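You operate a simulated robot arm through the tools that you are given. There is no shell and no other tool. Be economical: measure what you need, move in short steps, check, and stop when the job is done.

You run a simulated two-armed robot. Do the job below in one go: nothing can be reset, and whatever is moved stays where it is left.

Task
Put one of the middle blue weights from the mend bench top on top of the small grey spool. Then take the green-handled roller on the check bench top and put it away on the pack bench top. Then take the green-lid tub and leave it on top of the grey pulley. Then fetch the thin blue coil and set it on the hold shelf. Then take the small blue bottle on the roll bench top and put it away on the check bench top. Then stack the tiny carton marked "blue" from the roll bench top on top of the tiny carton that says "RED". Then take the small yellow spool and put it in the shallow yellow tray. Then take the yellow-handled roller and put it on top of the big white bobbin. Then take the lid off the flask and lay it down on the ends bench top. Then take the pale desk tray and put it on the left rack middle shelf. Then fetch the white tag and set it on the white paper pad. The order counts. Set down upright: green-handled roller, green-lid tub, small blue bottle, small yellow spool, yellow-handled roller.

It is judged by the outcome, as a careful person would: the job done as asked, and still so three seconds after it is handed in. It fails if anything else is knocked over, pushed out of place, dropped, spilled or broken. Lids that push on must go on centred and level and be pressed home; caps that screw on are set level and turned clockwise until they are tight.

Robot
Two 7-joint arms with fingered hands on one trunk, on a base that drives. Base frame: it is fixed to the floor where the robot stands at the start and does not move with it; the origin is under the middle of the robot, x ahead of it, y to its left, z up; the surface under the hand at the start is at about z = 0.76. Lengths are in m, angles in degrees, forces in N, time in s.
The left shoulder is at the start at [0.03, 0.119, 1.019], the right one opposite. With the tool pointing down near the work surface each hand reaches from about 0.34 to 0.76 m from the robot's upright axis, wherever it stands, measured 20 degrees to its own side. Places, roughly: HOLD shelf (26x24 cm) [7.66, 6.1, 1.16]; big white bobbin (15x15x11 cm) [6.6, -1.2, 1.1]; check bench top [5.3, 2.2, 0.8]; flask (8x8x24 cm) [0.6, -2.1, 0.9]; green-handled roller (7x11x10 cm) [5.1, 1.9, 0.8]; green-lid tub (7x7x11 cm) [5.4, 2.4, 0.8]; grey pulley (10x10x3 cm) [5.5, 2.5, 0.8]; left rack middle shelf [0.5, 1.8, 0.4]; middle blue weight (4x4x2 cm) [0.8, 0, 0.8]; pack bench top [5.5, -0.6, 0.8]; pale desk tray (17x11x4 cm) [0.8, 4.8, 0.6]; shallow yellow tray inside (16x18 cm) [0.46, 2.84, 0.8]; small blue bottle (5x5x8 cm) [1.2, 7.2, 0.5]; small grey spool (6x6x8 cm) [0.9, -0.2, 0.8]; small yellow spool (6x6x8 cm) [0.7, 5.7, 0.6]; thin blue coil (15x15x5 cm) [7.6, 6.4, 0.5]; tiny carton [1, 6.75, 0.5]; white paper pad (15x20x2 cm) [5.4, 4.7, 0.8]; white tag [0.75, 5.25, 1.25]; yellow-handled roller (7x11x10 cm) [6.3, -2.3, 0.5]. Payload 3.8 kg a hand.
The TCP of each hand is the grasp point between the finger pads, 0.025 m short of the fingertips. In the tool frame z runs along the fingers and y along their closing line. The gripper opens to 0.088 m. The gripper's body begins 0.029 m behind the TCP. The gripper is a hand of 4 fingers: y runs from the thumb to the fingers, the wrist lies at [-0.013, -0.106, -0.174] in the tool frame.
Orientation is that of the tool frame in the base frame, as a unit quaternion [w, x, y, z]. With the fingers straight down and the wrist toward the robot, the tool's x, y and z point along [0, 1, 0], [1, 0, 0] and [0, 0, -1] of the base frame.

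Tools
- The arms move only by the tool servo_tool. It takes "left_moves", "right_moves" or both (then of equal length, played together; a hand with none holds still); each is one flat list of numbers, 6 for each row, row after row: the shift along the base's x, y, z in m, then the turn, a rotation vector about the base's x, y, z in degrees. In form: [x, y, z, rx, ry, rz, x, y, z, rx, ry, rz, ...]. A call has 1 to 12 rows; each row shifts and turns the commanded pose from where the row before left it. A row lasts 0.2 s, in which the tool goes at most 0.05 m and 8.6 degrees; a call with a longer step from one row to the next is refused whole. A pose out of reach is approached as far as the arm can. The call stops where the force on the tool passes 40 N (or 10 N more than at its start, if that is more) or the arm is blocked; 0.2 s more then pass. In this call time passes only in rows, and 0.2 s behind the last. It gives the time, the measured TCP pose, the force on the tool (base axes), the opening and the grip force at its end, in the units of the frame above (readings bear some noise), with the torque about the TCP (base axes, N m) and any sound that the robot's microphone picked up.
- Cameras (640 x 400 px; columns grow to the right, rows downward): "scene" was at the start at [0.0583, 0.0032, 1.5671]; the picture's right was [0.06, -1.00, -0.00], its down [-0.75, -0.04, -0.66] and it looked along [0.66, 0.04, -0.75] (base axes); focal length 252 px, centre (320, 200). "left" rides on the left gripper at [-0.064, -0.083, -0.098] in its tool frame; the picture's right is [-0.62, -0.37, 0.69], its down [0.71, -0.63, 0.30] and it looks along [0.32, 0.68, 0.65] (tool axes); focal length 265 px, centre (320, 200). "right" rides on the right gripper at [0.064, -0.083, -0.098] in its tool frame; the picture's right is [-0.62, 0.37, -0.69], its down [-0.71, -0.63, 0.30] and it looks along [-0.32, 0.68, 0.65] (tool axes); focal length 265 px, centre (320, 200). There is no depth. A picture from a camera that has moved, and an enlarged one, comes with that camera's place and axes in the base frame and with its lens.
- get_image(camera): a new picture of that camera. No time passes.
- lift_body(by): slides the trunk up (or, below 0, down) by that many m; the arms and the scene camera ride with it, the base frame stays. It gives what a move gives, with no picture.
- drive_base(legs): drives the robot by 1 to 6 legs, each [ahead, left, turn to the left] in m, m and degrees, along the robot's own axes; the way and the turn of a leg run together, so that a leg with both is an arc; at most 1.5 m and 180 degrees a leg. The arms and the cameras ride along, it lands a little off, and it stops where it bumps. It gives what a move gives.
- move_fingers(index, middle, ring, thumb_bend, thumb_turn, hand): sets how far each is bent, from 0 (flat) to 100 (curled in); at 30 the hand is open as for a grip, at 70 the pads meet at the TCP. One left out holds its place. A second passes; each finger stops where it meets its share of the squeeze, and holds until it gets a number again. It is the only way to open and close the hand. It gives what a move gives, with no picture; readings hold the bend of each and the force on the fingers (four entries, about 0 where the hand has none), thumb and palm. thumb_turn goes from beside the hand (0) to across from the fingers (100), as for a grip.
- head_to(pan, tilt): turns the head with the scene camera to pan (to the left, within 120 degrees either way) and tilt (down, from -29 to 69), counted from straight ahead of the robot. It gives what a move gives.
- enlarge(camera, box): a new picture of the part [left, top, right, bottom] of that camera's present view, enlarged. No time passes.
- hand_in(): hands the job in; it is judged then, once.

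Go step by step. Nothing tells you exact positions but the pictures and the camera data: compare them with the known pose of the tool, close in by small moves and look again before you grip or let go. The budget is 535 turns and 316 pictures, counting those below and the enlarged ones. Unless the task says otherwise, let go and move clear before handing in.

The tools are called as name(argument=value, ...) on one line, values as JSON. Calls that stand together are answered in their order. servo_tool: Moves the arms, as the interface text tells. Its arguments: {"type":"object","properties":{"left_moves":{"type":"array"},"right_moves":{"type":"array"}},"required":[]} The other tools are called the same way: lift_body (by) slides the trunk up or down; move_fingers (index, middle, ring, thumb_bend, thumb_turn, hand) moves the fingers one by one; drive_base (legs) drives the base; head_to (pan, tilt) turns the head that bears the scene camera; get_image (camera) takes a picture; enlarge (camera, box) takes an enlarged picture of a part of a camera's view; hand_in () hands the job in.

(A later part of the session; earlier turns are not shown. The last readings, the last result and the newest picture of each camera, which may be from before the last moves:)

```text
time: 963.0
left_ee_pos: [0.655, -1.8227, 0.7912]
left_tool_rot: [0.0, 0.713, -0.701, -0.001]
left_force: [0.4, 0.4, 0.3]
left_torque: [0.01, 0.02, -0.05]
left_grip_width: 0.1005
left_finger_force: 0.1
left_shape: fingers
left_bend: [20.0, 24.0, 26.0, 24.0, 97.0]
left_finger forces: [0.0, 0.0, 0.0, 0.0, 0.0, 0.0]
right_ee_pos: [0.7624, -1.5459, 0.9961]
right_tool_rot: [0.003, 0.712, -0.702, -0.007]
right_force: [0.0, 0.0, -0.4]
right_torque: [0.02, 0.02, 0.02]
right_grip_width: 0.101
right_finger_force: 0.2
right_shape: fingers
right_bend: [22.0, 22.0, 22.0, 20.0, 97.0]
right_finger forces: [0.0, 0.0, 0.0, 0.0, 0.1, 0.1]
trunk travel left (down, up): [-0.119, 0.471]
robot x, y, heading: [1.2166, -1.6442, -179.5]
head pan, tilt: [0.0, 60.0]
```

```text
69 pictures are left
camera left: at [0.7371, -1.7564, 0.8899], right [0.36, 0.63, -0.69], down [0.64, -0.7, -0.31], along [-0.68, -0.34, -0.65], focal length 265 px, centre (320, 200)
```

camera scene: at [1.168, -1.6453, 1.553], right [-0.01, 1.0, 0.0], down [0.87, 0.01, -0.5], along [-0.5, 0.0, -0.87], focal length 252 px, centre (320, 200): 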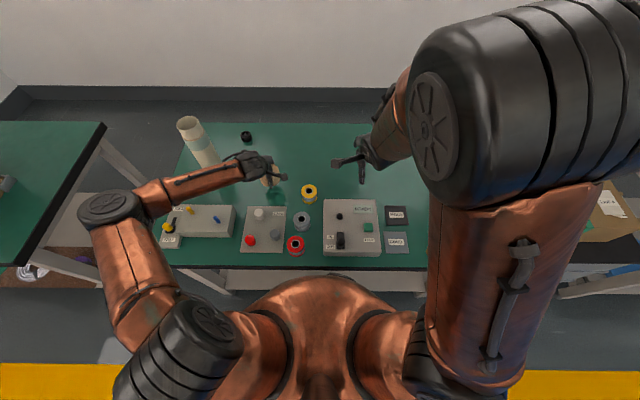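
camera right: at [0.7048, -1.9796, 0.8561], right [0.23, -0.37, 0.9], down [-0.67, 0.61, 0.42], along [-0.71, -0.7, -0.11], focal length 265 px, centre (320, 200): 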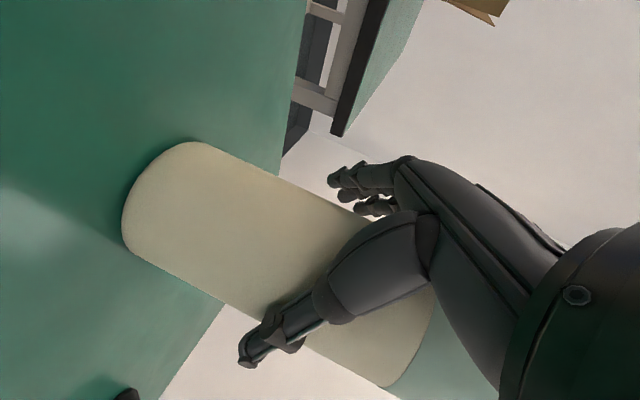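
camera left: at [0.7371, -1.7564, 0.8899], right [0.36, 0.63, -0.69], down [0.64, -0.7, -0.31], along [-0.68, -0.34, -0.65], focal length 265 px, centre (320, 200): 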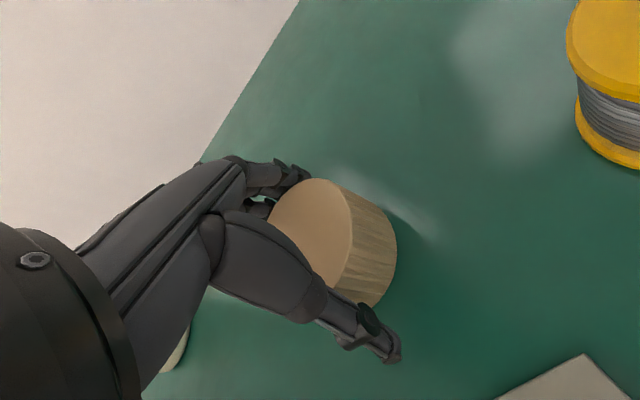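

The lid lies flat on the ends bench. Raise by the trunk (straight up), then back away.

lift_body(by=0.2)

head_to(pan=0, tilt=50)

get_image(camera="scene")

```text
time: 965.2
left_ee_pos: [0.6548, -1.8223, 0.9912]
left_tool_rot: [0.001, 0.713, -0.701, -0.001]
left_force: [0.6, 0.1, -0.1]
left_torque: [-0.01, -0.02, 0.0]
left_grip_width: 0.1003
left_finger_force: 0.0
left_shape: fingers
left_bend: [20.0, 24.0, 26.0, 24.0, 97.0]
left_finger forces: [0.0, 0.0, 0.0, 0.1, 0.1, 0.0]
right_ee_pos: [0.76, -1.5459, 1.1964]
right_tool_rot: [0.004, 0.712, -0.702, -0.007]
right_force: [-0.2, 0.2, 0.7]
right_torque: [0.02, 0.01, 0.0]
right_grip_width: 0.1012
right_finger_force: 0.1
right_shape: fingers
right_bend: [22.0, 22.0, 22.0, 20.0, 97.0]
right_finger forces: [0.0, 0.1, 0.0, 0.1, 0.0, 0.0]
trunk travel left (down, up): [-0.319, 0.271]
robot x, y, heading: [1.2141, -1.645, -179.6]
head pan, tilt: [0.0, 60.0]
```

```text
time: 965.9
left_ee_pos: [0.6554, -1.8223, 0.9906]
left_tool_rot: [0.001, 0.713, -0.701, 0.0]
left_force: [0.1, -0.9, 0.2]
left_torque: [-0.04, 0.0, -0.01]
left_grip_width: 0.1008
left_finger_force: 0.0
left_shape: fingers
left_bend: [20.0, 24.0, 26.0, 24.0, 97.0]
left_finger forces: [0.1, 0.0, 0.0, 0.0, 0.0, 0.0]
right_ee_pos: [0.7602, -1.5459, 1.198]
right_tool_rot: [0.003, 0.713, -0.701, -0.007]
right_force: [0.7, 0.4, -0.9]
right_torque: [-0.02, 0.02, 0.0]
right_grip_width: 0.1008
right_finger_force: 0.0
right_shape: fingers
right_bend: [22.0, 22.0, 22.0, 20.0, 97.0]
right_finger forces: [0.1, 0.0, 0.1, 0.0, 0.0, 0.1]
trunk travel left (down, up): [-0.319, 0.271]
robot x, y, heading: [1.2126, -1.6447, -179.5]
head pan, tilt: [0.0, 50.0]
```

```text
68 pictures are left
camera scene: at [1.1577, -1.6456, 1.7095], right [-0.01, 1.0, 0.0], down [0.77, 0.01, -0.64], along [-0.64, -0.01, -0.77], focal length 252 px, centre (320, 200)
```

scene: 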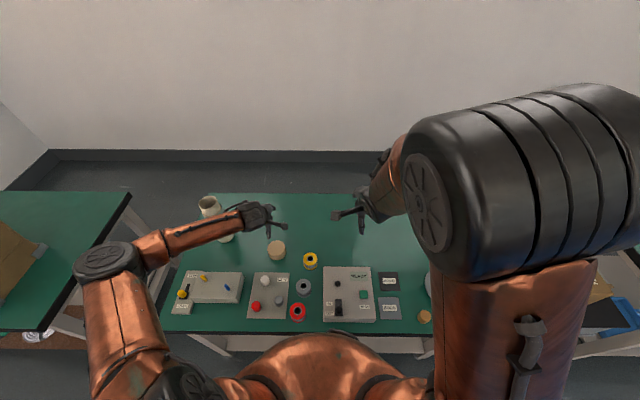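

Lid placed, flask upright. Next: the pale desk tray near (0.77, 4.76), reachable from the aisle. Back off, restore posture and drive up the aisle.

drive_base(legs=[[-0.7, 0, 0]])

lift_body(by=-0.144)

servo_tool(left_moves=[0.03, 0, 0.03, 0, 0, 0, 0.03, 0, 0.03, 0, 0, 0, 0.03, 0, 0.03, 0, 0, 0, 0.03, 0, 0.03, 0, 0, 0, 0, 0, 0.03, 0, 0, 0])

drive_base(legs=[[0, -1.5, 0], [0, -1.5, 0], [0, -1.5, 0], [0, -1.5, 0]])

```text
time: 969.8
left_ee_pos: [1.349, -1.814, 0.9903]
left_tool_rot: [0.001, 0.709, -0.705, -0.001]
left_force: [-0.5, -0.5, -0.6]
left_torque: [-0.01, -0.02, -0.04]
left_grip_width: 0.1005
left_finger_force: 0.2
left_shape: fingers
left_bend: [20.0, 24.0, 26.0, 24.0, 97.0]
left_finger forces: [0.0, 0.0, 0.0, 0.0, 0.1, 0.0]
right_ee_pos: [1.4583, -1.5391, 1.1966]
right_tool_rot: [0.002, 0.709, -0.705, -0.007]
right_force: [0.7, 0.8, -0.1]
right_torque: [0.0, 0.02, -0.02]
right_grip_width: 0.1007
right_finger_force: 0.1
right_shape: fingers
right_bend: [22.0, 22.0, 22.0, 20.0, 97.0]
right_finger forces: [0.0, 0.0, 0.0, 0.1, 0.1, 0.0]
trunk travel left (down, up): [-0.319, 0.271]
robot x, y, heading: [1.9103, -1.6397, 179.9]
head pan, tilt: [0.0, 50.0]
```

```text
time: 971.5
left_ee_pos: [1.3482, -1.8144, 0.8469]
left_tool_rot: [0.001, 0.709, -0.705, 0.0]
left_force: [0.2, 0.5, 0.3]
left_torque: [0.0, 0.03, -0.01]
left_grip_width: 0.1007
left_finger_force: 0.1
left_shape: fingers
left_bend: [20.0, 24.0, 26.0, 24.0, 97.0]
left_finger forces: [0.0, 0.0, 0.0, 0.0, 0.0, 0.0]
right_ee_pos: [1.458, -1.5389, 1.0527]
right_tool_rot: [0.003, 0.709, -0.705, -0.006]
right_force: [0.4, -0.1, -0.7]
right_torque: [-0.03, -0.01, 0.03]
right_grip_width: 0.101
right_finger_force: 0.1
right_shape: fingers
right_bend: [22.0, 22.0, 22.0, 20.0, 97.0]
right_finger forces: [0.0, 0.0, 0.0, 0.1, 0.0, 0.0]
trunk travel left (down, up): [-0.175, 0.415]
robot x, y, heading: [1.9111, -1.6406, 180.1]
head pan, tilt: [0.0, 50.0]
```

```text
time: 972.6
left_ee_pos: [1.4719, -1.8151, 0.9964]
left_tool_rot: [0.001, 0.709, -0.705, 0.0]
left_force: [0.2, 0.0, -1.3]
left_torque: [-0.01, 0.01, 0.01]
left_grip_width: 0.1006
left_finger_force: 0.0
left_shape: fingers
left_bend: [20.0, 24.0, 26.0, 24.0, 97.0]
left_finger forces: [0.0, 0.0, 0.1, 0.0, 0.1, 0.1]
right_ee_pos: [1.4569, -1.5381, 1.0523]
right_tool_rot: [0.003, 0.709, -0.705, -0.008]
right_force: [1.4, 0.3, 0.0]
right_torque: [0.0, -0.01, -0.01]
right_grip_width: 0.1011
right_finger_force: 0.0
right_shape: fingers
right_bend: [22.0, 22.0, 22.0, 20.0, 97.0]
right_finger forces: [0.0, 0.0, 0.0, 0.0, 0.1, 0.0]
trunk travel left (down, up): [-0.175, 0.415]
robot x, y, heading: [1.9085, -1.6409, 179.9]
head pan, tilt: [0.0, 50.0]
```

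```text
time: 1001.1
left_ee_pos: [1.5681, 4.1774, 0.9961]
left_tool_rot: [-0.001, -0.702, 0.712, 0.001]
left_force: [0.9, 0.5, 0.8]
left_torque: [-0.02, 0.01, -0.01]
left_grip_width: 0.1004
left_finger_force: 0.1
left_shape: fingers
left_bend: [20.0, 24.0, 26.0, 24.0, 97.0]
left_finger forces: [0.0, 0.1, 0.0, 0.0, 0.0, 0.0]
right_ee_pos: [1.5623, 4.4543, 1.052]
right_tool_rot: [-0.002, -0.701, 0.713, 0.007]
right_force: [0.2, -0.2, -0.7]
right_torque: [0.0, -0.02, -0.02]
right_grip_width: 0.101
right_finger_force: 0.1
right_shape: fingers
right_bend: [22.0, 22.0, 22.0, 20.0, 97.0]
right_finger forces: [0.1, 0.0, 0.0, 0.1, 0.0, 0.0]
trunk travel left (down, up): [-0.175, 0.415]
robot x, y, heading: [2.0121, 4.3414, 178.4]
head pan, tilt: [0.0, 50.0]
```

drive_base(legs=[[0.38, -0.32, 1.6]])

head_to(pan=0, tilt=42)

get_image(camera="scene")

```text
time: 1004.0
left_ee_pos: [1.2003, 4.4876, 0.9959]
left_tool_rot: [0.001, 0.709, -0.705, -0.001]
left_force: [-0.5, 0.1, -0.6]
left_torque: [-0.05, -0.01, -0.03]
left_grip_width: 0.1006
left_finger_force: 0.1
left_shape: fingers
left_bend: [20.0, 24.0, 26.0, 24.0, 97.0]
left_finger forces: [0.0, 0.1, 0.0, 0.1, 0.1, 0.0]
right_ee_pos: [1.1883, 4.7637, 1.0512]
right_tool_rot: [0.004, 0.708, -0.706, -0.007]
right_force: [0.3, 0.3, 0.1]
right_torque: [0.02, -0.03, -0.03]
right_grip_width: 0.1009
right_finger_force: 0.1
right_shape: fingers
right_bend: [22.0, 22.0, 22.0, 20.0, 97.0]
right_finger forces: [0.0, 0.1, 0.0, 0.0, 0.0, 0.1]
trunk travel left (down, up): [-0.175, 0.415]
robot x, y, heading: [1.6405, 4.6582, 180.0]
head pan, tilt: [0.0, 50.0]
```

```text
time: 1004.7
left_ee_pos: [1.2006, 4.4875, 0.995]
left_tool_rot: [0.001, 0.71, -0.704, 0.0]
left_force: [0.9, -0.1, -0.5]
left_torque: [0.03, 0.04, -0.01]
left_grip_width: 0.1005
left_finger_force: 0.1
left_shape: fingers
left_bend: [20.0, 24.0, 26.0, 24.0, 97.0]
left_finger forces: [0.1, 0.0, 0.0, 0.0, 0.1, 0.0]
right_ee_pos: [1.1896, 4.7626, 1.0507]
right_tool_rot: [0.002, 0.709, -0.705, -0.008]
right_force: [0.8, 0.6, -0.1]
right_torque: [0.02, -0.02, 0.0]
right_grip_width: 0.1009
right_finger_force: 0.1
right_shape: fingers
right_bend: [22.0, 22.0, 22.0, 20.0, 97.0]
right_finger forces: [0.0, 0.1, 0.1, 0.0, 0.0, 0.0]
trunk travel left (down, up): [-0.175, 0.415]
robot x, y, heading: [1.6429, 4.6598, 180.0]
head pan, tilt: [0.0, 42.0]
```

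```text
67 pictures are left
camera scene: at [1.578, 4.6592, 1.5768], right [0.0, 1.0, 0.0], down [0.67, 0.0, -0.74], along [-0.74, 0.0, -0.67], focal length 252 px, centre (320, 200)
```

scene: 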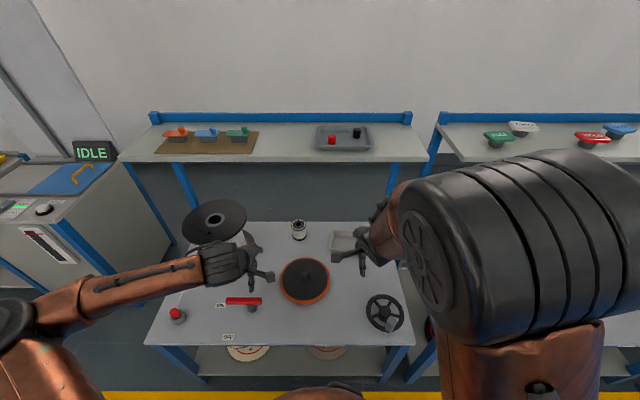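

The tray is at about (0.79, 4.80), under the upper shelf. Move 10 cm closer, lower the trunk, and check with the hand camera.

drive_base(legs=[[0.1, -0.02, 0]])

lift_body(by=-0.17)

get_image(camera="right")

```text
time: 1005.8
left_ee_pos: [1.0996, 4.5066, 0.9962]
left_tool_rot: [0.0, 0.71, -0.704, 0.0]
left_force: [-0.7, -0.8, 0.1]
left_torque: [-0.01, -0.04, -0.02]
left_grip_width: 0.1007
left_finger_force: 0.1
left_shape: fingers
left_bend: [20.0, 24.0, 26.0, 24.0, 97.0]
left_finger forces: [0.0, 0.1, 0.0, 0.1, 0.0, 0.0]
right_ee_pos: [1.0865, 4.784, 1.0507]
right_tool_rot: [0.002, 0.71, -0.704, -0.007]
right_force: [-0.5, -0.1, -0.3]
right_torque: [0.0, 0.03, 0.02]
right_grip_width: 0.1011
right_finger_force: 0.0
right_shape: fingers
right_bend: [22.0, 22.0, 22.0, 20.0, 97.0]
right_finger forces: [0.1, 0.1, 0.0, 0.0, 0.0, 0.0]
trunk travel left (down, up): [-0.175, 0.415]
robot x, y, heading: [1.5429, 4.6821, -180.0]
head pan, tilt: [0.0, 42.0]
```

```text
time: 1007.8
left_ee_pos: [1.0997, 4.5063, 0.8261]
left_tool_rot: [0.001, 0.71, -0.704, -0.001]
left_force: [-0.8, -1.2, 0.6]
left_torque: [0.0, 0.03, 0.0]
left_grip_width: 0.101
left_finger_force: 0.0
left_shape: fingers
left_bend: [20.0, 24.0, 26.0, 24.0, 97.0]
left_finger forces: [0.0, 0.0, 0.0, 0.0, 0.0, 0.0]
right_ee_pos: [1.0869, 4.7817, 0.8827]
right_tool_rot: [0.003, 0.709, -0.705, -0.007]
right_force: [0.3, -0.8, 0.1]
right_torque: [0.03, 0.0, 0.02]
right_grip_width: 0.1011
right_finger_force: 0.1
right_shape: fingers
right_bend: [22.0, 22.0, 22.0, 20.0, 97.0]
right_finger forces: [0.1, 0.0, 0.0, 0.1, 0.1, 0.0]
trunk travel left (down, up): [-0.005, 0.585]
robot x, y, heading: [1.5435, 4.6793, -180.1]
head pan, tilt: [0.0, 42.0]
```

```text
66 pictures are left
camera right: at [1.172, 4.7191, 0.9785], right [-0.36, 0.61, 0.7], down [0.62, 0.72, -0.31], along [-0.69, 0.32, -0.64], focal length 265 px, centre (320, 200)
```

right: 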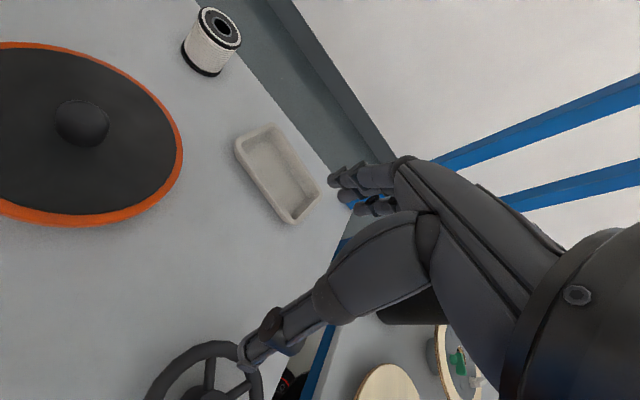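

The tray's near wall is at x≈0.866, y≈4.788, rim z≈0.62. I'll half-close the fingers to a narrow stance and straddle the near wall.

move_fingers(hand="right", index=50, middle=50, ring=50, thumb_bend=50)

servo_tool(right_moves=[0, 0, -0.04, 0, 0, 0, 0, 0, -0.04, 0, 0, 0, 0, 0, -0.04, 0, 0, 0, 0, 0, -0.04, 0, 0, 0, -0.045, 0.002, 0, 0, 0, 0, -0.045, 0.002, 0, 0, 0, 0, -0.045, 0, 0, 0, 0, 0, -0.045, 0, 0, 0, 0, 0, -0.041, 0, 0, 0, 0, 0, 0, 0, -0.03, 0, 0, 0, 0, 0, 0, 0, 0, 0])

get_image(camera="right")

```text
time: 1008.8
left_ee_pos: [1.0993, 4.5065, 0.8246]
left_tool_rot: [0.001, 0.71, -0.704, -0.001]
left_force: [0.2, -0.2, -0.1]
left_torque: [-0.01, 0.02, -0.04]
left_grip_width: 0.1007
left_finger_force: 0.1
left_shape: fingers
left_bend: [20.0, 24.0, 26.0, 24.0, 97.0]
left_finger forces: [0.0, 0.1, 0.0, 0.0, 0.1, 0.0]
right_ee_pos: [1.087, 4.7829, 0.8828]
right_tool_rot: [0.004, 0.71, -0.704, -0.006]
right_force: [0.1, -0.3, 0.2]
right_torque: [0.01, 0.01, 0.0]
right_grip_width: 0.042
right_finger_force: 0.1
right_shape: fingers
right_bend: [50.0, 50.0, 50.0, 50.0, 97.0]
right_finger forces: [0.0, 0.1, 0.0, 0.1, 0.0, 0.0]
trunk travel left (down, up): [-0.005, 0.585]
robot x, y, heading: [1.5392, 4.6817, -180.1]
head pan, tilt: [0.0, 42.0]
```

```text
time: 1011.1
left_ee_pos: [1.1009, 4.507, 0.8251]
left_tool_rot: [0.001, 0.711, -0.704, 0.0]
left_force: [0.4, -0.4, 0.3]
left_torque: [0.02, 0.01, 0.01]
left_grip_width: 0.1005
left_finger_force: 0.0
left_shape: fingers
left_bend: [20.0, 24.0, 26.0, 24.0, 97.0]
left_finger forces: [0.0, 0.1, 0.0, 0.1, 0.0, 0.0]
right_ee_pos: [0.8678, 4.7862, 0.6915]
right_tool_rot: [0.004, 0.71, -0.705, -0.007]
right_force: [-0.2, -0.3, 0.0]
right_torque: [-0.01, 0.0, 0.01]
right_grip_width: 0.042
right_finger_force: 0.0
right_shape: fingers
right_bend: [50.0, 50.0, 50.0, 50.0, 97.0]
right_finger forces: [0.0, 0.1, 0.0, 0.1, 0.1, 0.0]
trunk travel left (down, up): [-0.005, 0.585]
robot x, y, heading: [1.5408, 4.685, -180.1]
head pan, tilt: [0.0, 42.0]
```

```text
65 pictures are left
camera right: at [0.952, 4.7233, 0.7867], right [-0.36, 0.61, 0.7], down [0.62, 0.72, -0.31], along [-0.69, 0.32, -0.64], focal length 265 px, centre (320, 200)
```

right: 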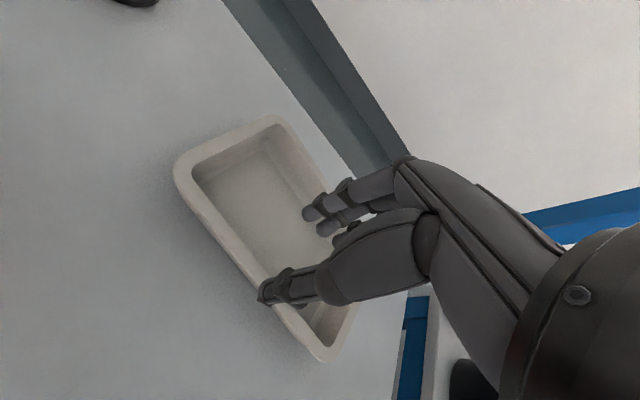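

The grasp line is right on the near wall. Lower and close.

servo_tool(right_moves=[0, 0, -0.03, 0, 0, 0, 0, 0, -0.03, 0, 0, 0, 0, 0, -0.015, 0, 0, 0, 0, 0, -0.01, 0, 0, 0, 0, 0, 0, 0, 0, 0])

move_fingers(hand="right", index=75, middle=75, ring=75, thumb_bend=72)

get_image(camera="right")

```text
time: 1012.0
left_ee_pos: [1.1007, 4.5067, 0.826]
left_tool_rot: [0.001, 0.71, -0.705, 0.0]
left_force: [0.3, 0.1, -0.4]
left_torque: [-0.03, 0.0, 0.03]
left_grip_width: 0.1007
left_finger_force: 0.1
left_shape: fingers
left_bend: [20.0, 24.0, 26.0, 24.0, 97.0]
left_finger forces: [0.1, 0.0, 0.0, 0.0, 0.0, 0.0]
right_ee_pos: [0.8563, 4.7867, 0.6317]
right_tool_rot: [0.016, 0.709, -0.705, -0.017]
right_force: [4.2, 1.5, 15.6]
right_torque: [-0.05, 0.3, -0.02]
right_grip_width: 0.0389
right_finger_force: 8.1
right_shape: fingers
right_bend: [53.0, 53.0, 50.0, 50.0, 97.0]
right_finger forces: [9.7, 5.7, 0.1, 0.1, 0.1, 0.0]
trunk travel left (down, up): [-0.005, 0.585]
robot x, y, heading: [1.5419, 4.6808, 180.1]
head pan, tilt: [0.0, 42.0]
stopped in row 4 (right hand): the force on the tool passed its limit at 46 N (the readings are from after the stop); the commanded pose is now the measured one
```

```text
time: 1013.0
left_ee_pos: [1.1011, 4.5067, 0.8257]
left_tool_rot: [0.001, 0.71, -0.704, -0.001]
left_force: [0.3, -0.7, 0.0]
left_torque: [0.0, 0.03, -0.02]
left_grip_width: 0.1008
left_finger_force: 0.1
left_shape: fingers
left_bend: [20.0, 24.0, 26.0, 24.0, 97.0]
left_finger forces: [0.0, 0.0, 0.0, 0.0, 0.0, 0.0]
right_ee_pos: [0.8586, 4.7871, 0.6261]
right_tool_rot: [0.013, 0.709, -0.705, -0.014]
right_force: [0.7, -0.3, 2.7]
right_torque: [-0.02, -0.05, 0.04]
right_grip_width: 0.0001
right_finger_force: 5.6
right_shape: fingers
right_bend: [74.0, 74.0, 75.0, 68.0, 97.0]
right_finger forces: [3.1, 0.9, 0.1, 0.1, 7.4, 0.0]
trunk travel left (down, up): [-0.005, 0.585]
robot x, y, heading: [1.5431, 4.6802, -179.8]
head pan, tilt: [0.0, 42.0]
```

```text
64 pictures are left
camera right: at [0.9453, 4.7228, 0.7217], right [-0.35, 0.62, 0.71], down [0.61, 0.72, -0.33], along [-0.71, 0.32, -0.63], focal length 265 px, centre (320, 200)
```

right: 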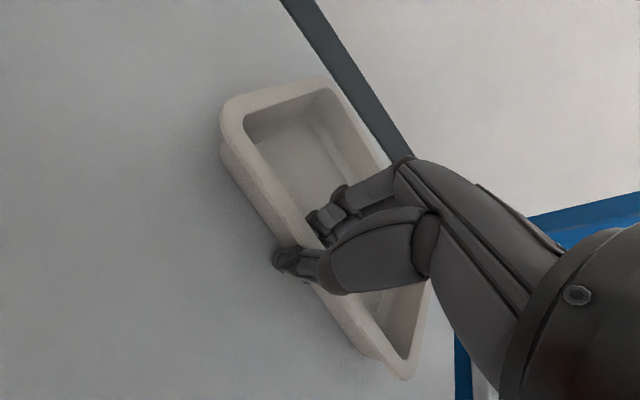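

The wall is between thumb and fingers. Tighten the grip and test-lift.

move_fingers(hand="right", index=95, middle=95, ring=95, thumb_bend=90)

servo_tool(right_moves=[0, 0, 0.008, 0, 0, 0, 0, 0, 0.012, 0, 0, 0, 0, 0, 0, 0, 0, 0])

get_image(camera="right")

```text
time: 1014.0
left_ee_pos: [1.1008, 4.5069, 0.8255]
left_tool_rot: [0.001, 0.71, -0.704, -0.001]
left_force: [0.2, 0.3, 0.1]
left_torque: [0.01, 0.02, -0.03]
left_grip_width: 0.1009
left_finger_force: 0.1
left_shape: fingers
left_bend: [20.0, 24.0, 26.0, 24.0, 97.0]
left_finger forces: [0.0, 0.0, 0.0, 0.1, 0.0, 0.0]
right_ee_pos: [0.8572, 4.7866, 0.6272]
right_tool_rot: [0.012, 0.709, -0.705, -0.015]
right_force: [1.2, 0.9, 0.9]
right_torque: [0.1, 0.03, -0.04]
right_grip_width: 0.0
right_finger_force: 18.5
right_shape: fingers
right_bend: [78.0, 95.0, 95.0, 75.0, 92.0]
right_finger forces: [20.2, 0.1, 0.0, 0.0, 16.7, 0.0]
trunk travel left (down, up): [-0.005, 0.585]
robot x, y, heading: [1.5425, 4.6815, -180.0]
head pan, tilt: [0.0, 42.0]
```

```text
time: 1014.8
left_ee_pos: [1.1009, 4.507, 0.8259]
left_tool_rot: [0.001, 0.71, -0.704, 0.0]
left_force: [1.1, 0.0, -0.7]
left_torque: [-0.05, -0.02, -0.01]
left_grip_width: 0.1006
left_finger_force: 0.0
left_shape: fingers
left_bend: [20.0, 24.0, 26.0, 24.0, 97.0]
left_finger forces: [0.0, 0.1, 0.0, 0.1, 0.0, 0.0]
right_ee_pos: [0.8597, 4.7864, 0.6483]
right_tool_rot: [0.012, 0.709, -0.705, -0.015]
right_force: [-0.5, -0.5, -0.8]
right_torque: [0.0, -0.04, 0.02]
right_grip_width: 0.0
right_finger_force: 18.1
right_shape: fingers
right_bend: [78.0, 95.0, 95.0, 76.0, 92.0]
right_finger forces: [20.6, 0.0, 0.0, 0.1, 15.5, 0.1]
trunk travel left (down, up): [-0.005, 0.585]
robot x, y, heading: [1.5394, 4.6831, -180.3]
head pan, tilt: [0.0, 42.0]
```

```text
63 pictures are left
camera right: at [0.9451, 4.7234, 0.7422], right [-0.34, 0.62, 0.71], down [0.61, 0.72, -0.33], along [-0.71, 0.32, -0.63], focal length 265 px, centre (320, 200)
```

right: 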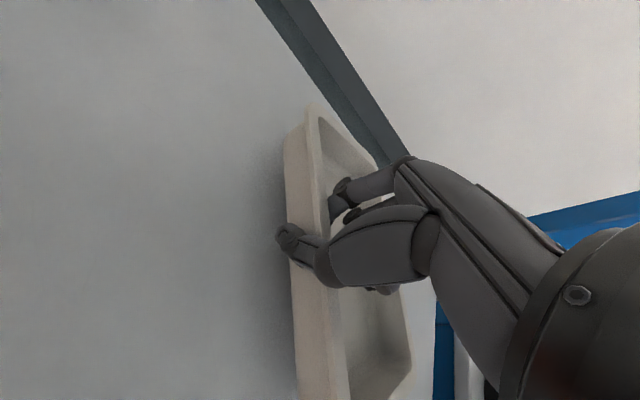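

The tray is twisting in a one-sided pinch. Set it down, release, and instead grip it across its 11 cm width from above.

servo_tool(right_moves=[0, 0, -0.01, 0, 0, 0, 0, 0, -0.009, 0, 0, 0, 0, 0, 0, 0, 0, 0])

move_fingers(hand="right", index=50, middle=50, ring=50, thumb_bend=50)

servo_tool(right_moves=[0, 0, 0.02, -1.6, 0, 0, 0, 0, 0.04, 0, 0, 0, 0, 0, 0.03, 0, 0, 0, 0, 0, 0, 0, 0, 0])

get_image(camera="right")

```text
time: 1015.6
left_ee_pos: [1.0996, 4.5074, 0.8256]
left_tool_rot: [0.0, 0.71, -0.704, -0.001]
left_force: [-0.1, -0.4, 0.5]
left_torque: [-0.01, 0.02, 0.01]
left_grip_width: 0.1007
left_finger_force: 0.0
left_shape: fingers
left_bend: [20.0, 24.0, 26.0, 24.0, 97.0]
left_finger forces: [0.0, 0.0, 0.1, 0.1, 0.0, 0.0]
right_ee_pos: [0.8581, 4.7862, 0.6299]
right_tool_rot: [0.012, 0.709, -0.705, -0.015]
right_force: [0.5, -0.7, 0.7]
right_torque: [0.04, 0.06, 0.03]
right_grip_width: 0.0
right_finger_force: 20.6
right_shape: fingers
right_bend: [78.0, 95.0, 95.0, 76.0, 92.0]
right_finger forces: [22.1, 0.0, 0.1, 0.0, 18.3, 0.0]
trunk travel left (down, up): [-0.005, 0.585]
robot x, y, heading: [1.5403, 4.6824, -180.1]
head pan, tilt: [0.0, 42.0]
```

```text
time: 1016.6
left_ee_pos: [1.1012, 4.5059, 0.8272]
left_tool_rot: [0.001, 0.71, -0.705, -0.001]
left_force: [0.9, 0.2, 0.2]
left_torque: [0.02, 0.02, 0.01]
left_grip_width: 0.1008
left_finger_force: 0.1
left_shape: fingers
left_bend: [20.0, 24.0, 26.0, 24.0, 97.0]
left_finger forces: [0.0, 0.1, 0.1, 0.0, 0.1, 0.1]
right_ee_pos: [0.8566, 4.7855, 0.6329]
right_tool_rot: [0.015, 0.709, -0.705, -0.018]
right_force: [4.6, 0.1, 18.9]
right_torque: [-0.07, 0.38, 0.03]
right_grip_width: 0.0377
right_finger_force: 9.7
right_shape: fingers
right_bend: [53.0, 53.0, 50.0, 50.0, 97.0]
right_finger forces: [11.8, 7.3, 0.1, 0.0, 0.0, 0.0]
trunk travel left (down, up): [-0.005, 0.585]
robot x, y, heading: [1.5417, 4.6788, -180.2]
head pan, tilt: [0.0, 42.0]
```

```text
time: 1017.6
left_ee_pos: [1.0997, 4.5066, 0.8265]
left_tool_rot: [0.001, 0.711, -0.703, -0.001]
left_force: [-0.6, 0.0, 0.3]
left_torque: [0.01, 0.01, 0.06]
left_grip_width: 0.1008
left_finger_force: 0.1
left_shape: fingers
left_bend: [20.0, 24.0, 26.0, 24.0, 97.0]
left_finger forces: [0.0, 0.0, 0.0, 0.0, 0.1, 0.0]
right_ee_pos: [0.8583, 4.7863, 0.7188]
right_tool_rot: [0.022, 0.709, -0.705, -0.005]
right_force: [-0.3, 0.1, -0.5]
right_torque: [0.02, 0.06, 0.0]
right_grip_width: 0.0409
right_finger_force: 0.1
right_shape: fingers
right_bend: [50.0, 50.0, 50.0, 50.0, 97.0]
right_finger forces: [0.1, 0.1, 0.1, 0.0, 0.0, 0.0]
trunk travel left (down, up): [-0.005, 0.585]
robot x, y, heading: [1.5422, 4.68, -179.9]
head pan, tilt: [0.0, 42.0]
```

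```text
62 pictures are left
camera right: at [0.946, 4.7257, 0.815], right [-0.35, 0.64, 0.69], down [0.61, 0.71, -0.35], along [-0.71, 0.3, -0.64], focal length 265 px, centre (320, 200)
```

right: 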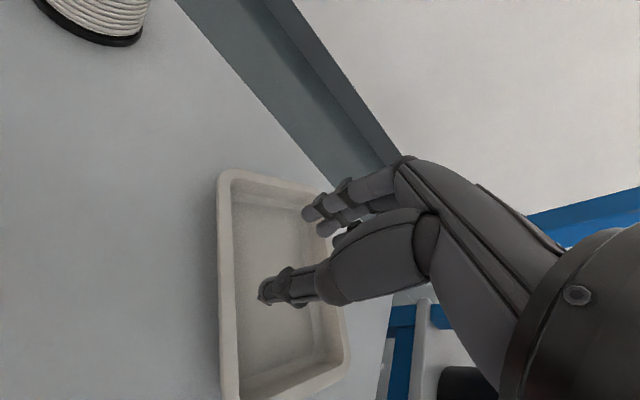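

The tray is flat again but turned ~45°: centre (0.822, 4.824), long axis along (0.74, 0.68). I'll yaw the hand −44° and open fully to span its short side.

drive_base(legs=[[0.03, 0, 0]])

move_fingers(hand="right", index=0, middle=0, ring=0, thumb_bend=0)

servo_tool(right_moves=[0, 0, 0.02, 1.4, -2.2, 0, 0, 0.006, 0, 0, 0, -7.3, 0, 0.006, 0, 0, 0, -7.3, 0, 0.006, 0, 0, 0, -7.3, 0, 0.006, 0, 0, 0, -7.3, 0, 0.006, 0, 0, 0, -7.3, 0, 0.006, 0, 0, 0, -7.5, 0, 0, 0, 0, 0, 0])

get_image(camera="right")

```text
time: 1018.5
left_ee_pos: [1.0771, 4.5066, 0.8255]
left_tool_rot: [0.001, 0.71, -0.704, 0.0]
left_force: [0.1, -0.3, 0.2]
left_torque: [-0.01, -0.02, -0.01]
left_grip_width: 0.1008
left_finger_force: 0.1
left_shape: fingers
left_bend: [20.0, 24.0, 26.0, 24.0, 97.0]
left_finger forces: [0.1, 0.0, 0.0, 0.0, 0.0, 0.0]
right_ee_pos: [0.8365, 4.7875, 0.718]
right_tool_rot: [0.023, 0.708, -0.705, -0.005]
right_force: [0.6, -0.2, 0.1]
right_torque: [0.01, -0.01, -0.03]
right_grip_width: 0.0411
right_finger_force: 0.2
right_shape: fingers
right_bend: [50.0, 50.0, 50.0, 50.0, 97.0]
right_finger forces: [0.0, 0.1, 0.0, 0.0, 0.0, 0.1]
trunk travel left (down, up): [-0.005, 0.585]
robot x, y, heading: [1.5193, 4.6798, 180.0]
head pan, tilt: [0.0, 42.0]
stopped in leg 1: the robot was blocked; the commanded pose is now the measured one
```

```text
time: 1019.5
left_ee_pos: [1.0754, 4.5078, 0.8245]
left_tool_rot: [0.0, 0.71, -0.704, -0.001]
left_force: [0.7, -0.1, 0.1]
left_torque: [-0.01, -0.01, 0.04]
left_grip_width: 0.1008
left_finger_force: 0.0
left_shape: fingers
left_bend: [20.0, 24.0, 26.0, 24.0, 97.0]
left_finger forces: [0.0, 0.1, 0.0, 0.0, 0.1, 0.1]
right_ee_pos: [0.8359, 4.788, 0.7193]
right_tool_rot: [0.022, 0.708, -0.706, -0.005]
right_force: [-0.5, -0.1, -0.4]
right_torque: [0.03, 0.0, 0.02]
right_grip_width: 0.1324
right_finger_force: 0.1
right_shape: fingers
right_bend: [0.0, 0.0, 0.0, 0.0, 97.0]
right_finger forces: [0.0, 0.1, 0.0, 0.0, 0.1, 0.1]
trunk travel left (down, up): [-0.005, 0.585]
robot x, y, heading: [1.5134, 4.6783, 179.9]
head pan, tilt: [0.0, 42.0]
```

```text
time: 1021.4
left_ee_pos: [1.0758, 4.5064, 0.8259]
left_tool_rot: [0.001, 0.71, -0.704, 0.0]
left_force: [0.0, -0.1, 0.2]
left_torque: [-0.01, -0.01, 0.06]
left_grip_width: 0.1007
left_finger_force: 0.2
left_shape: fingers
left_bend: [20.0, 24.0, 26.0, 24.0, 97.0]
left_finger forces: [0.1, 0.1, 0.0, 0.0, 0.0, 0.0]
right_ee_pos: [0.8345, 4.8215, 0.7387]
right_tool_rot: [0.0, -0.393, 0.92, 0.001]
right_force: [0.2, 0.4, -1.4]
right_torque: [0.0, -0.02, 0.03]
right_grip_width: 0.1324
right_finger_force: 0.0
right_shape: fingers
right_bend: [0.0, 0.0, 0.0, 0.0, 97.0]
right_finger forces: [0.0, 0.1, 0.0, 0.0, 0.0, 0.0]
trunk travel left (down, up): [-0.005, 0.585]
robot x, y, heading: [1.5208, 4.6842, 180.1]
head pan, tilt: [0.0, 42.0]
```

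```text
61 pictures are left
camera right: at [0.8504, 4.7192, 0.8359], right [0.16, 0.7, 0.69], down [0.95, 0.08, -0.31], along [-0.27, 0.71, -0.65], focal length 265 px, centre (320, 200)
```

right: 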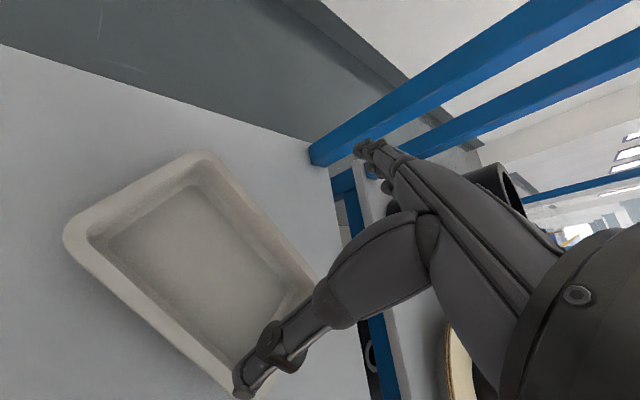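

Refined: short axis at 130°, centre (0.826, 4.823). Yaw −6° more, centre, and descend around the tray.

servo_tool(right_moves=[-0.008, 0.002, -0.03, 0, 0, -6, 0, 0, -0.035, 0, 0, 0, 0, 0, -0.03, 0, 0, 0, 0, 0, 0, 0, 0, 0])

get_image(camera="right")

```text
time: 1022.4
left_ee_pos: [1.0772, 4.5071, 0.826]
left_tool_rot: [0.0, 0.71, -0.704, -0.001]
left_force: [0.5, -0.3, -0.3]
left_torque: [-0.03, -0.05, -0.01]
left_grip_width: 0.1008
left_finger_force: 0.0
left_shape: fingers
left_bend: [20.0, 24.0, 26.0, 24.0, 97.0]
left_finger forces: [0.0, 0.0, 0.0, 0.1, 0.0, 0.1]
right_ee_pos: [0.8276, 4.8253, 0.6439]
right_tool_rot: [0.0, -0.344, 0.939, 0.0]
right_force: [0.6, -1.1, 0.9]
right_torque: [-0.04, -0.07, 0.03]
right_grip_width: 0.1329
right_finger_force: 0.5
right_shape: fingers
right_bend: [0.0, 0.0, 0.0, 0.0, 98.0]
right_finger forces: [0.0, 0.0, 0.1, 0.0, 0.8, 0.0]
trunk travel left (down, up): [-0.005, 0.585]
robot x, y, heading: [1.518, 4.6823, 180.0]
head pan, tilt: [0.0, 42.0]
```

```text
60 pictures are left
camera right: at [0.8318, 4.721, 0.7417], right [0.24, 0.68, 0.69], down [0.95, -0.02, -0.31], along [-0.19, 0.73, -0.65], focal length 265 px, centre (320, 200)
```

right: 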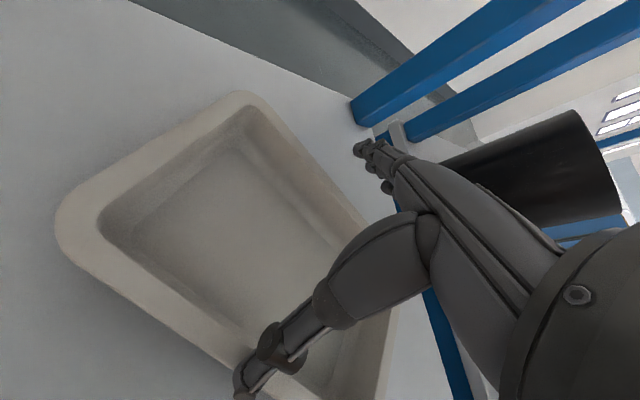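

The thumb is touching the near rim while the finger side has room. Raise slightly, shift 1 cm toward the thumb side, lower again and close.

servo_tool(right_moves=[0, 0, 0.012, 0, 0, 0, 0.0065, -0.0077, 0, 0, 0, 0, 0, 0, -0.015, 0, 0, 0, 0, 0, -0.012, 0, 0, 0, 0, 0, 0, 0, 0, 0])

get_image(camera="right")

```text
time: 1023.5
left_ee_pos: [1.0767, 4.5084, 0.8264]
left_tool_rot: [0.0, 0.711, -0.704, -0.001]
left_force: [0.1, 0.3, 1.3]
left_torque: [-0.01, -0.02, 0.02]
left_grip_width: 0.1007
left_finger_force: 0.0
left_shape: fingers
left_bend: [20.0, 24.0, 26.0, 24.0, 97.0]
left_finger forces: [0.1, 0.0, 0.0, 0.0, 0.0, 0.0]
right_ee_pos: [0.8337, 4.8164, 0.6293]
right_tool_rot: [-0.001, -0.344, 0.939, 0.001]
right_force: [1.3, -1.7, 5.6]
right_torque: [-0.24, -0.22, 0.0]
right_grip_width: 0.1331
right_finger_force: 2.8
right_shape: fingers
right_bend: [0.0, 0.0, 0.0, 0.0, 98.0]
right_finger forces: [0.1, 0.0, 0.0, 0.0, 4.9, 0.0]
trunk travel left (down, up): [-0.005, 0.585]
robot x, y, heading: [1.5185, 4.6828, 179.9]
head pan, tilt: [0.0, 42.0]
```

```text
59 pictures are left
camera right: at [0.8386, 4.7128, 0.7267], right [0.24, 0.68, 0.69], down [0.95, -0.02, -0.31], along [-0.2, 0.73, -0.65], focal length 265 px, centre (320, 200)
```

right: 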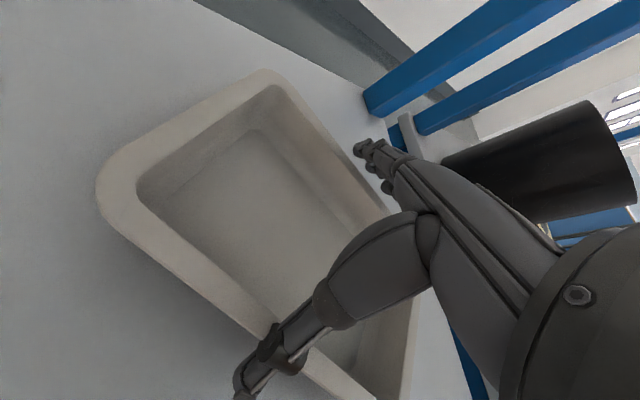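

Thumb is now outside the near wall and the fingers outside the far wall. Close.

move_fingers(hand="right", index=45, middle=45, ring=45, thumb_bend=45)

servo_tool(right_moves=[0, 0, 0.01, 0, 0, 0, 0, 0, 0.015, 0, 0, 0, 0, 0, 0, 0, 0, 0])

get_image(camera="right")

```text
time: 1024.5
left_ee_pos: [1.0779, 4.5085, 0.8275]
left_tool_rot: [0.001, 0.71, -0.704, -0.002]
left_force: [-0.3, 1.3, 0.1]
left_torque: [-0.01, -0.02, -0.01]
left_grip_width: 0.1007
left_finger_force: 0.1
left_shape: fingers
left_bend: [20.0, 24.0, 26.0, 24.0, 97.0]
left_finger forces: [0.0, 0.1, 0.0, 0.0, 0.1, 0.0]
right_ee_pos: [0.8334, 4.8192, 0.6316]
right_tool_rot: [-0.004, -0.344, 0.939, 0.001]
right_force: [-5.7, 6.1, 27.9]
right_torque: [-0.01, 0.01, 0.36]
right_grip_width: 0.1162
right_finger_force: 29.8
right_shape: fingers
right_bend: [17.0, 26.0, 18.0, 5.0, 96.0]
right_finger forces: [11.7, 11.0, 12.2, 0.0, 24.6, 0.0]
trunk travel left (down, up): [-0.005, 0.585]
robot x, y, heading: [1.5158, 4.6822, 179.9]
head pan, tilt: [0.0, 42.0]
```

```text
time: 1025.3
left_ee_pos: [1.076, 4.5079, 0.8247]
left_tool_rot: [0.001, 0.71, -0.704, -0.001]
left_force: [0.5, -0.2, -1.2]
left_torque: [0.02, 0.01, -0.03]
left_grip_width: 0.1008
left_finger_force: 0.1
left_shape: fingers
left_bend: [20.0, 24.0, 26.0, 24.0, 97.0]
left_finger forces: [0.1, 0.0, 0.0, 0.2, 0.0, 0.1]
right_ee_pos: [0.8356, 4.8184, 0.652]
right_tool_rot: [0.001, -0.343, 0.939, 0.0]
right_force: [0.5, -0.5, -1.6]
right_torque: [-0.01, 0.01, 0.04]
right_grip_width: 0.1139
right_finger_force: 23.4
right_shape: fingers
right_bend: [18.0, 26.0, 21.0, 8.0, 94.0]
right_finger forces: [7.1, 9.2, 9.1, 0.1, 20.7, 0.0]
trunk travel left (down, up): [-0.005, 0.585]
robot x, y, heading: [1.519, 4.6798, 180.0]
head pan, tilt: [0.0, 42.0]
```

```text
58 pictures are left
camera right: at [0.8393, 4.7136, 0.7502], right [0.23, 0.68, 0.69], down [0.95, -0.02, -0.3], along [-0.19, 0.73, -0.65], focal length 265 px, centre (320, 200)
```

right: 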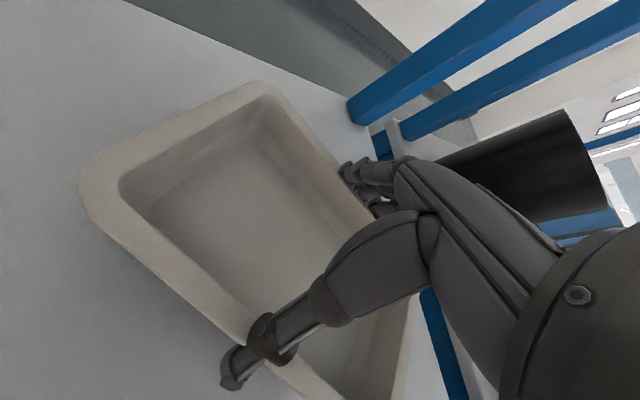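

The tray is gripped level across its width. Lift, withdraw from under the shelf and travel to the left rack at y≈1.8.

servo_tool(right_moves=[0, 0, 0.03, 0, 0, 0, 0.02, 0, 0.03, 0, 0, 0, 0.045, -0.005, 0, 0, 0, 0, 0.045, -0.005, 0, 0, 0, 0, 0.045, -0.005, 0, 0, 0, 0, 0.045, -0.005, 0.01, 0, 0, 0, 0.04, 0, 0.03, 0, 0, 0, 0, 0, 0.04, 0, 0, 0, 0, 0, 0.04, 0, 0, 0])

drive_base(legs=[[-0.55, 0, 0], [0, 1.5, 0], [0, 1.3, 0]])

head_to(pan=0, tilt=35)

get_image(camera="scene")

```text
time: 1027.3
left_ee_pos: [1.0766, 4.5077, 0.8258]
left_tool_rot: [0.0, 0.71, -0.705, 0.0]
left_force: [-0.4, 0.2, -0.1]
left_torque: [-0.01, -0.01, 0.0]
left_grip_width: 0.1007
left_finger_force: 0.2
left_shape: fingers
left_bend: [20.0, 24.0, 26.0, 24.0, 97.0]
left_finger forces: [0.0, 0.0, 0.0, 0.1, 0.1, 0.0]
right_ee_pos: [1.0732, 4.797, 0.8345]
right_tool_rot: [0.0, -0.345, 0.939, 0.0]
right_force: [-1.3, -0.1, -1.5]
right_torque: [-0.02, 0.02, -0.03]
right_grip_width: 0.1139
right_finger_force: 22.6
right_shape: fingers
right_bend: [18.0, 26.0, 21.0, 8.0, 94.0]
right_finger forces: [7.2, 9.0, 8.6, 0.1, 20.0, 0.0]
trunk travel left (down, up): [-0.005, 0.585]
robot x, y, heading: [1.5176, 4.6799, 179.8]
head pan, tilt: [0.0, 42.0]
```

```text
time: 1043.5
left_ee_pos: [1.6536, 1.7548, 0.8253]
left_tool_rot: [0.001, 0.709, -0.705, 0.0]
left_force: [-0.6, -0.3, 0.7]
left_torque: [0.01, -0.02, -0.02]
left_grip_width: 0.1007
left_finger_force: 0.2
left_shape: fingers
left_bend: [20.0, 24.0, 26.0, 24.0, 97.0]
left_finger forces: [0.1, 0.1, 0.0, 0.0, 0.2, 0.1]
right_ee_pos: [1.6526, 2.0436, 0.834]
right_tool_rot: [0.0, -0.343, 0.939, 0.0]
right_force: [-0.5, 0.0, -1.5]
right_torque: [0.01, 0.02, -0.02]
right_grip_width: 0.1137
right_finger_force: 22.1
right_shape: fingers
right_bend: [18.0, 26.0, 21.0, 8.0, 94.0]
right_finger forces: [6.9, 9.0, 8.5, 0.0, 19.8, 0.0]
trunk travel left (down, up): [-0.005, 0.585]
robot x, y, heading: [2.0978, 1.931, 180.2]
head pan, tilt: [0.0, 42.0]
```

```text
time: 1044.2
left_ee_pos: [1.6547, 1.7545, 0.8257]
left_tool_rot: [0.001, 0.709, -0.705, 0.0]
left_force: [-0.3, -0.3, 0.7]
left_torque: [0.04, -0.03, 0.0]
left_grip_width: 0.1007
left_finger_force: 0.1
left_shape: fingers
left_bend: [20.0, 24.0, 26.0, 24.0, 97.0]
left_finger forces: [0.0, 0.0, 0.1, 0.0, 0.0, 0.0]
right_ee_pos: [1.6525, 2.0442, 0.834]
right_tool_rot: [0.0, -0.344, 0.939, 0.001]
right_force: [-0.2, 0.0, -2.0]
right_torque: [0.0, 0.03, 0.03]
right_grip_width: 0.1135
right_finger_force: 22.1
right_shape: fingers
right_bend: [18.0, 26.0, 21.0, 8.0, 94.0]
right_finger forces: [7.0, 8.9, 8.4, 0.0, 19.8, 0.1]
trunk travel left (down, up): [-0.005, 0.585]
robot x, y, heading: [2.0959, 1.9307, 179.9]
head pan, tilt: [0.0, 35.0]
```

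```text
57 pictures are left
camera scene: at [2.0272, 1.9273, 1.4173], right [0.0, 1.0, 0.0], down [0.57, 0.0, -0.82], along [-0.82, 0.0, -0.57], focal length 252 px, centre (320, 200)
```

scene: 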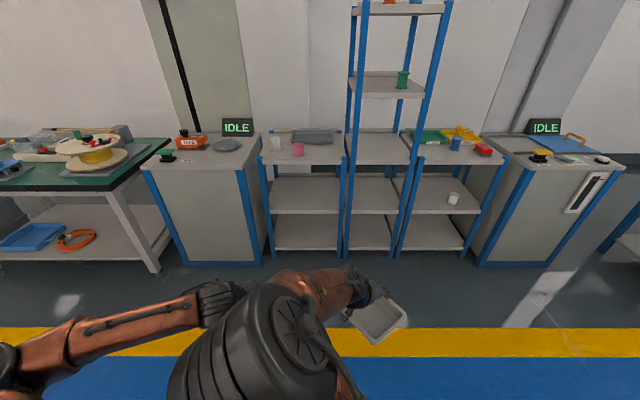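

The left rack unit's middle shelf spans x 0.24–0.70, y 1.58–2.09 at z≈0.40. Turn the tray parallel, lower it in front, and drive up.

servo_tool(right_moves=[0, 0, -0.03, 0, 0, 7.1, 0, 0, -0.03, 0, 0, 7.1, 0, 0, -0.03, 0, 0, 7.1, 0, 0, -0.03, 0, 0, 7.1, 0, 0, -0.03, 0, 0, 7.1, 0, 0, -0.03, 0, 0, 7.1, 0, 0, -0.03, 0, 0, 7.1, 0, 0, -0.03, 0, 0, 0, 0, 0, -0.03, 0, 0, 0, 0, 0, -0.03, 0, 0, 0, 0, 0, -0.02, 0, 0, 0, 0, 0, 0, 0, 0, 0])

drive_base(legs=[[0.75, 0.21, 0]])

head_to(pan=-5, tilt=50)

get_image(camera="scene")

get_image(camera="right")

```text
time: 1046.8
left_ee_pos: [1.6545, 1.7548, 0.8253]
left_tool_rot: [0.0, 0.71, -0.704, 0.0]
left_force: [-0.1, 0.2, 0.5]
left_torque: [-0.02, 0.03, -0.04]
left_grip_width: 0.1009
left_finger_force: 0.1
left_shape: fingers
left_bend: [20.0, 24.0, 26.0, 24.0, 97.0]
left_finger forces: [0.0, 0.0, 0.0, 0.1, 0.0, 0.0]
right_ee_pos: [1.6508, 2.0434, 0.5143]
right_tool_rot: [0.0, -0.706, 0.708, 0.0]
right_force: [1.0, -1.1, -2.0]
right_torque: [0.03, -0.01, 0.0]
right_grip_width: 0.1132
right_finger_force: 21.2
right_shape: fingers
right_bend: [19.0, 26.0, 21.0, 8.0, 94.0]
right_finger forces: [6.7, 8.5, 8.5, 0.1, 19.3, 0.1]
trunk travel left (down, up): [-0.005, 0.585]
robot x, y, heading: [2.0919, 1.9301, 179.7]
head pan, tilt: [0.0, 35.0]
```

```text
time: 1051.0
left_ee_pos: [0.9031, 1.5519, 0.8249]
left_tool_rot: [0.001, 0.709, -0.705, -0.001]
left_force: [-0.3, -1.0, -1.0]
left_torque: [-0.01, 0.04, -0.01]
left_grip_width: 0.1009
left_finger_force: 0.1
left_shape: fingers
left_bend: [20.0, 24.0, 26.0, 24.0, 97.0]
left_finger forces: [0.0, 0.0, 0.0, 0.0, 0.1, 0.0]
right_ee_pos: [0.9004, 1.841, 0.5147]
right_tool_rot: [-0.001, -0.705, 0.71, 0.0]
right_force: [0.5, 0.1, -1.4]
right_torque: [0.07, -0.02, 0.01]
right_grip_width: 0.1134
right_finger_force: 21.2
right_shape: fingers
right_bend: [19.0, 26.0, 21.0, 8.0, 94.0]
right_finger forces: [6.7, 8.4, 8.3, 0.0, 19.1, 0.0]
trunk travel left (down, up): [-0.005, 0.585]
robot x, y, heading: [1.3442, 1.7245, 179.7]
head pan, tilt: [0.0, 35.0]
```

```text
time: 1051.7
left_ee_pos: [0.9019, 1.5518, 0.8262]
left_tool_rot: [0.001, 0.708, -0.706, -0.001]
left_force: [-0.4, -0.5, 0.1]
left_torque: [-0.01, 0.0, 0.02]
left_grip_width: 0.1006
left_finger_force: 0.1
left_shape: fingers
left_bend: [20.0, 24.0, 26.0, 24.0, 97.0]
left_finger forces: [0.1, 0.0, 0.0, 0.0, 0.0, 0.0]
right_ee_pos: [0.9, 1.8414, 0.5149]
right_tool_rot: [-0.001, -0.705, 0.709, 0.0]
right_force: [0.9, -1.5, -0.5]
right_torque: [0.0, -0.03, -0.02]
right_grip_width: 0.1135
right_finger_force: 21.2
right_shape: fingers
right_bend: [19.0, 26.0, 21.0, 8.0, 94.0]
right_finger forces: [6.7, 8.5, 8.3, 0.0, 19.1, 0.1]
trunk travel left (down, up): [-0.005, 0.585]
robot x, y, heading: [1.3455, 1.7239, 179.8]
head pan, tilt: [-5.0, 50.0]
```

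```text
56 pictures are left
camera scene: at [1.2874, 1.7296, 1.3956], right [0.09, 1.0, 0.0], down [0.76, -0.07, -0.64], along [-0.64, 0.06, -0.77], focal length 252 px, centre (320, 200)
```

scene: 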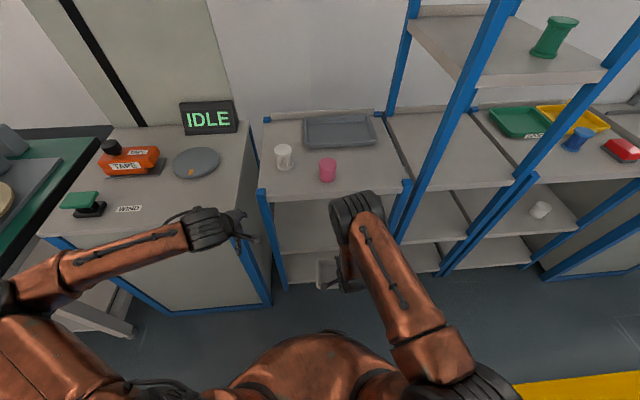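

```text
55 pictures are left
camera right: at [0.9822, 1.7767, 0.6126], right [-0.36, 0.62, 0.69], down [0.63, 0.71, -0.3], along [-0.68, 0.33, -0.65], focal length 265 px, centre (320, 200)
```

right: 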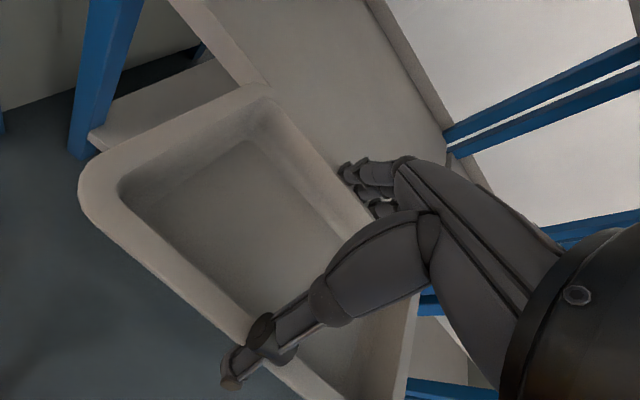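

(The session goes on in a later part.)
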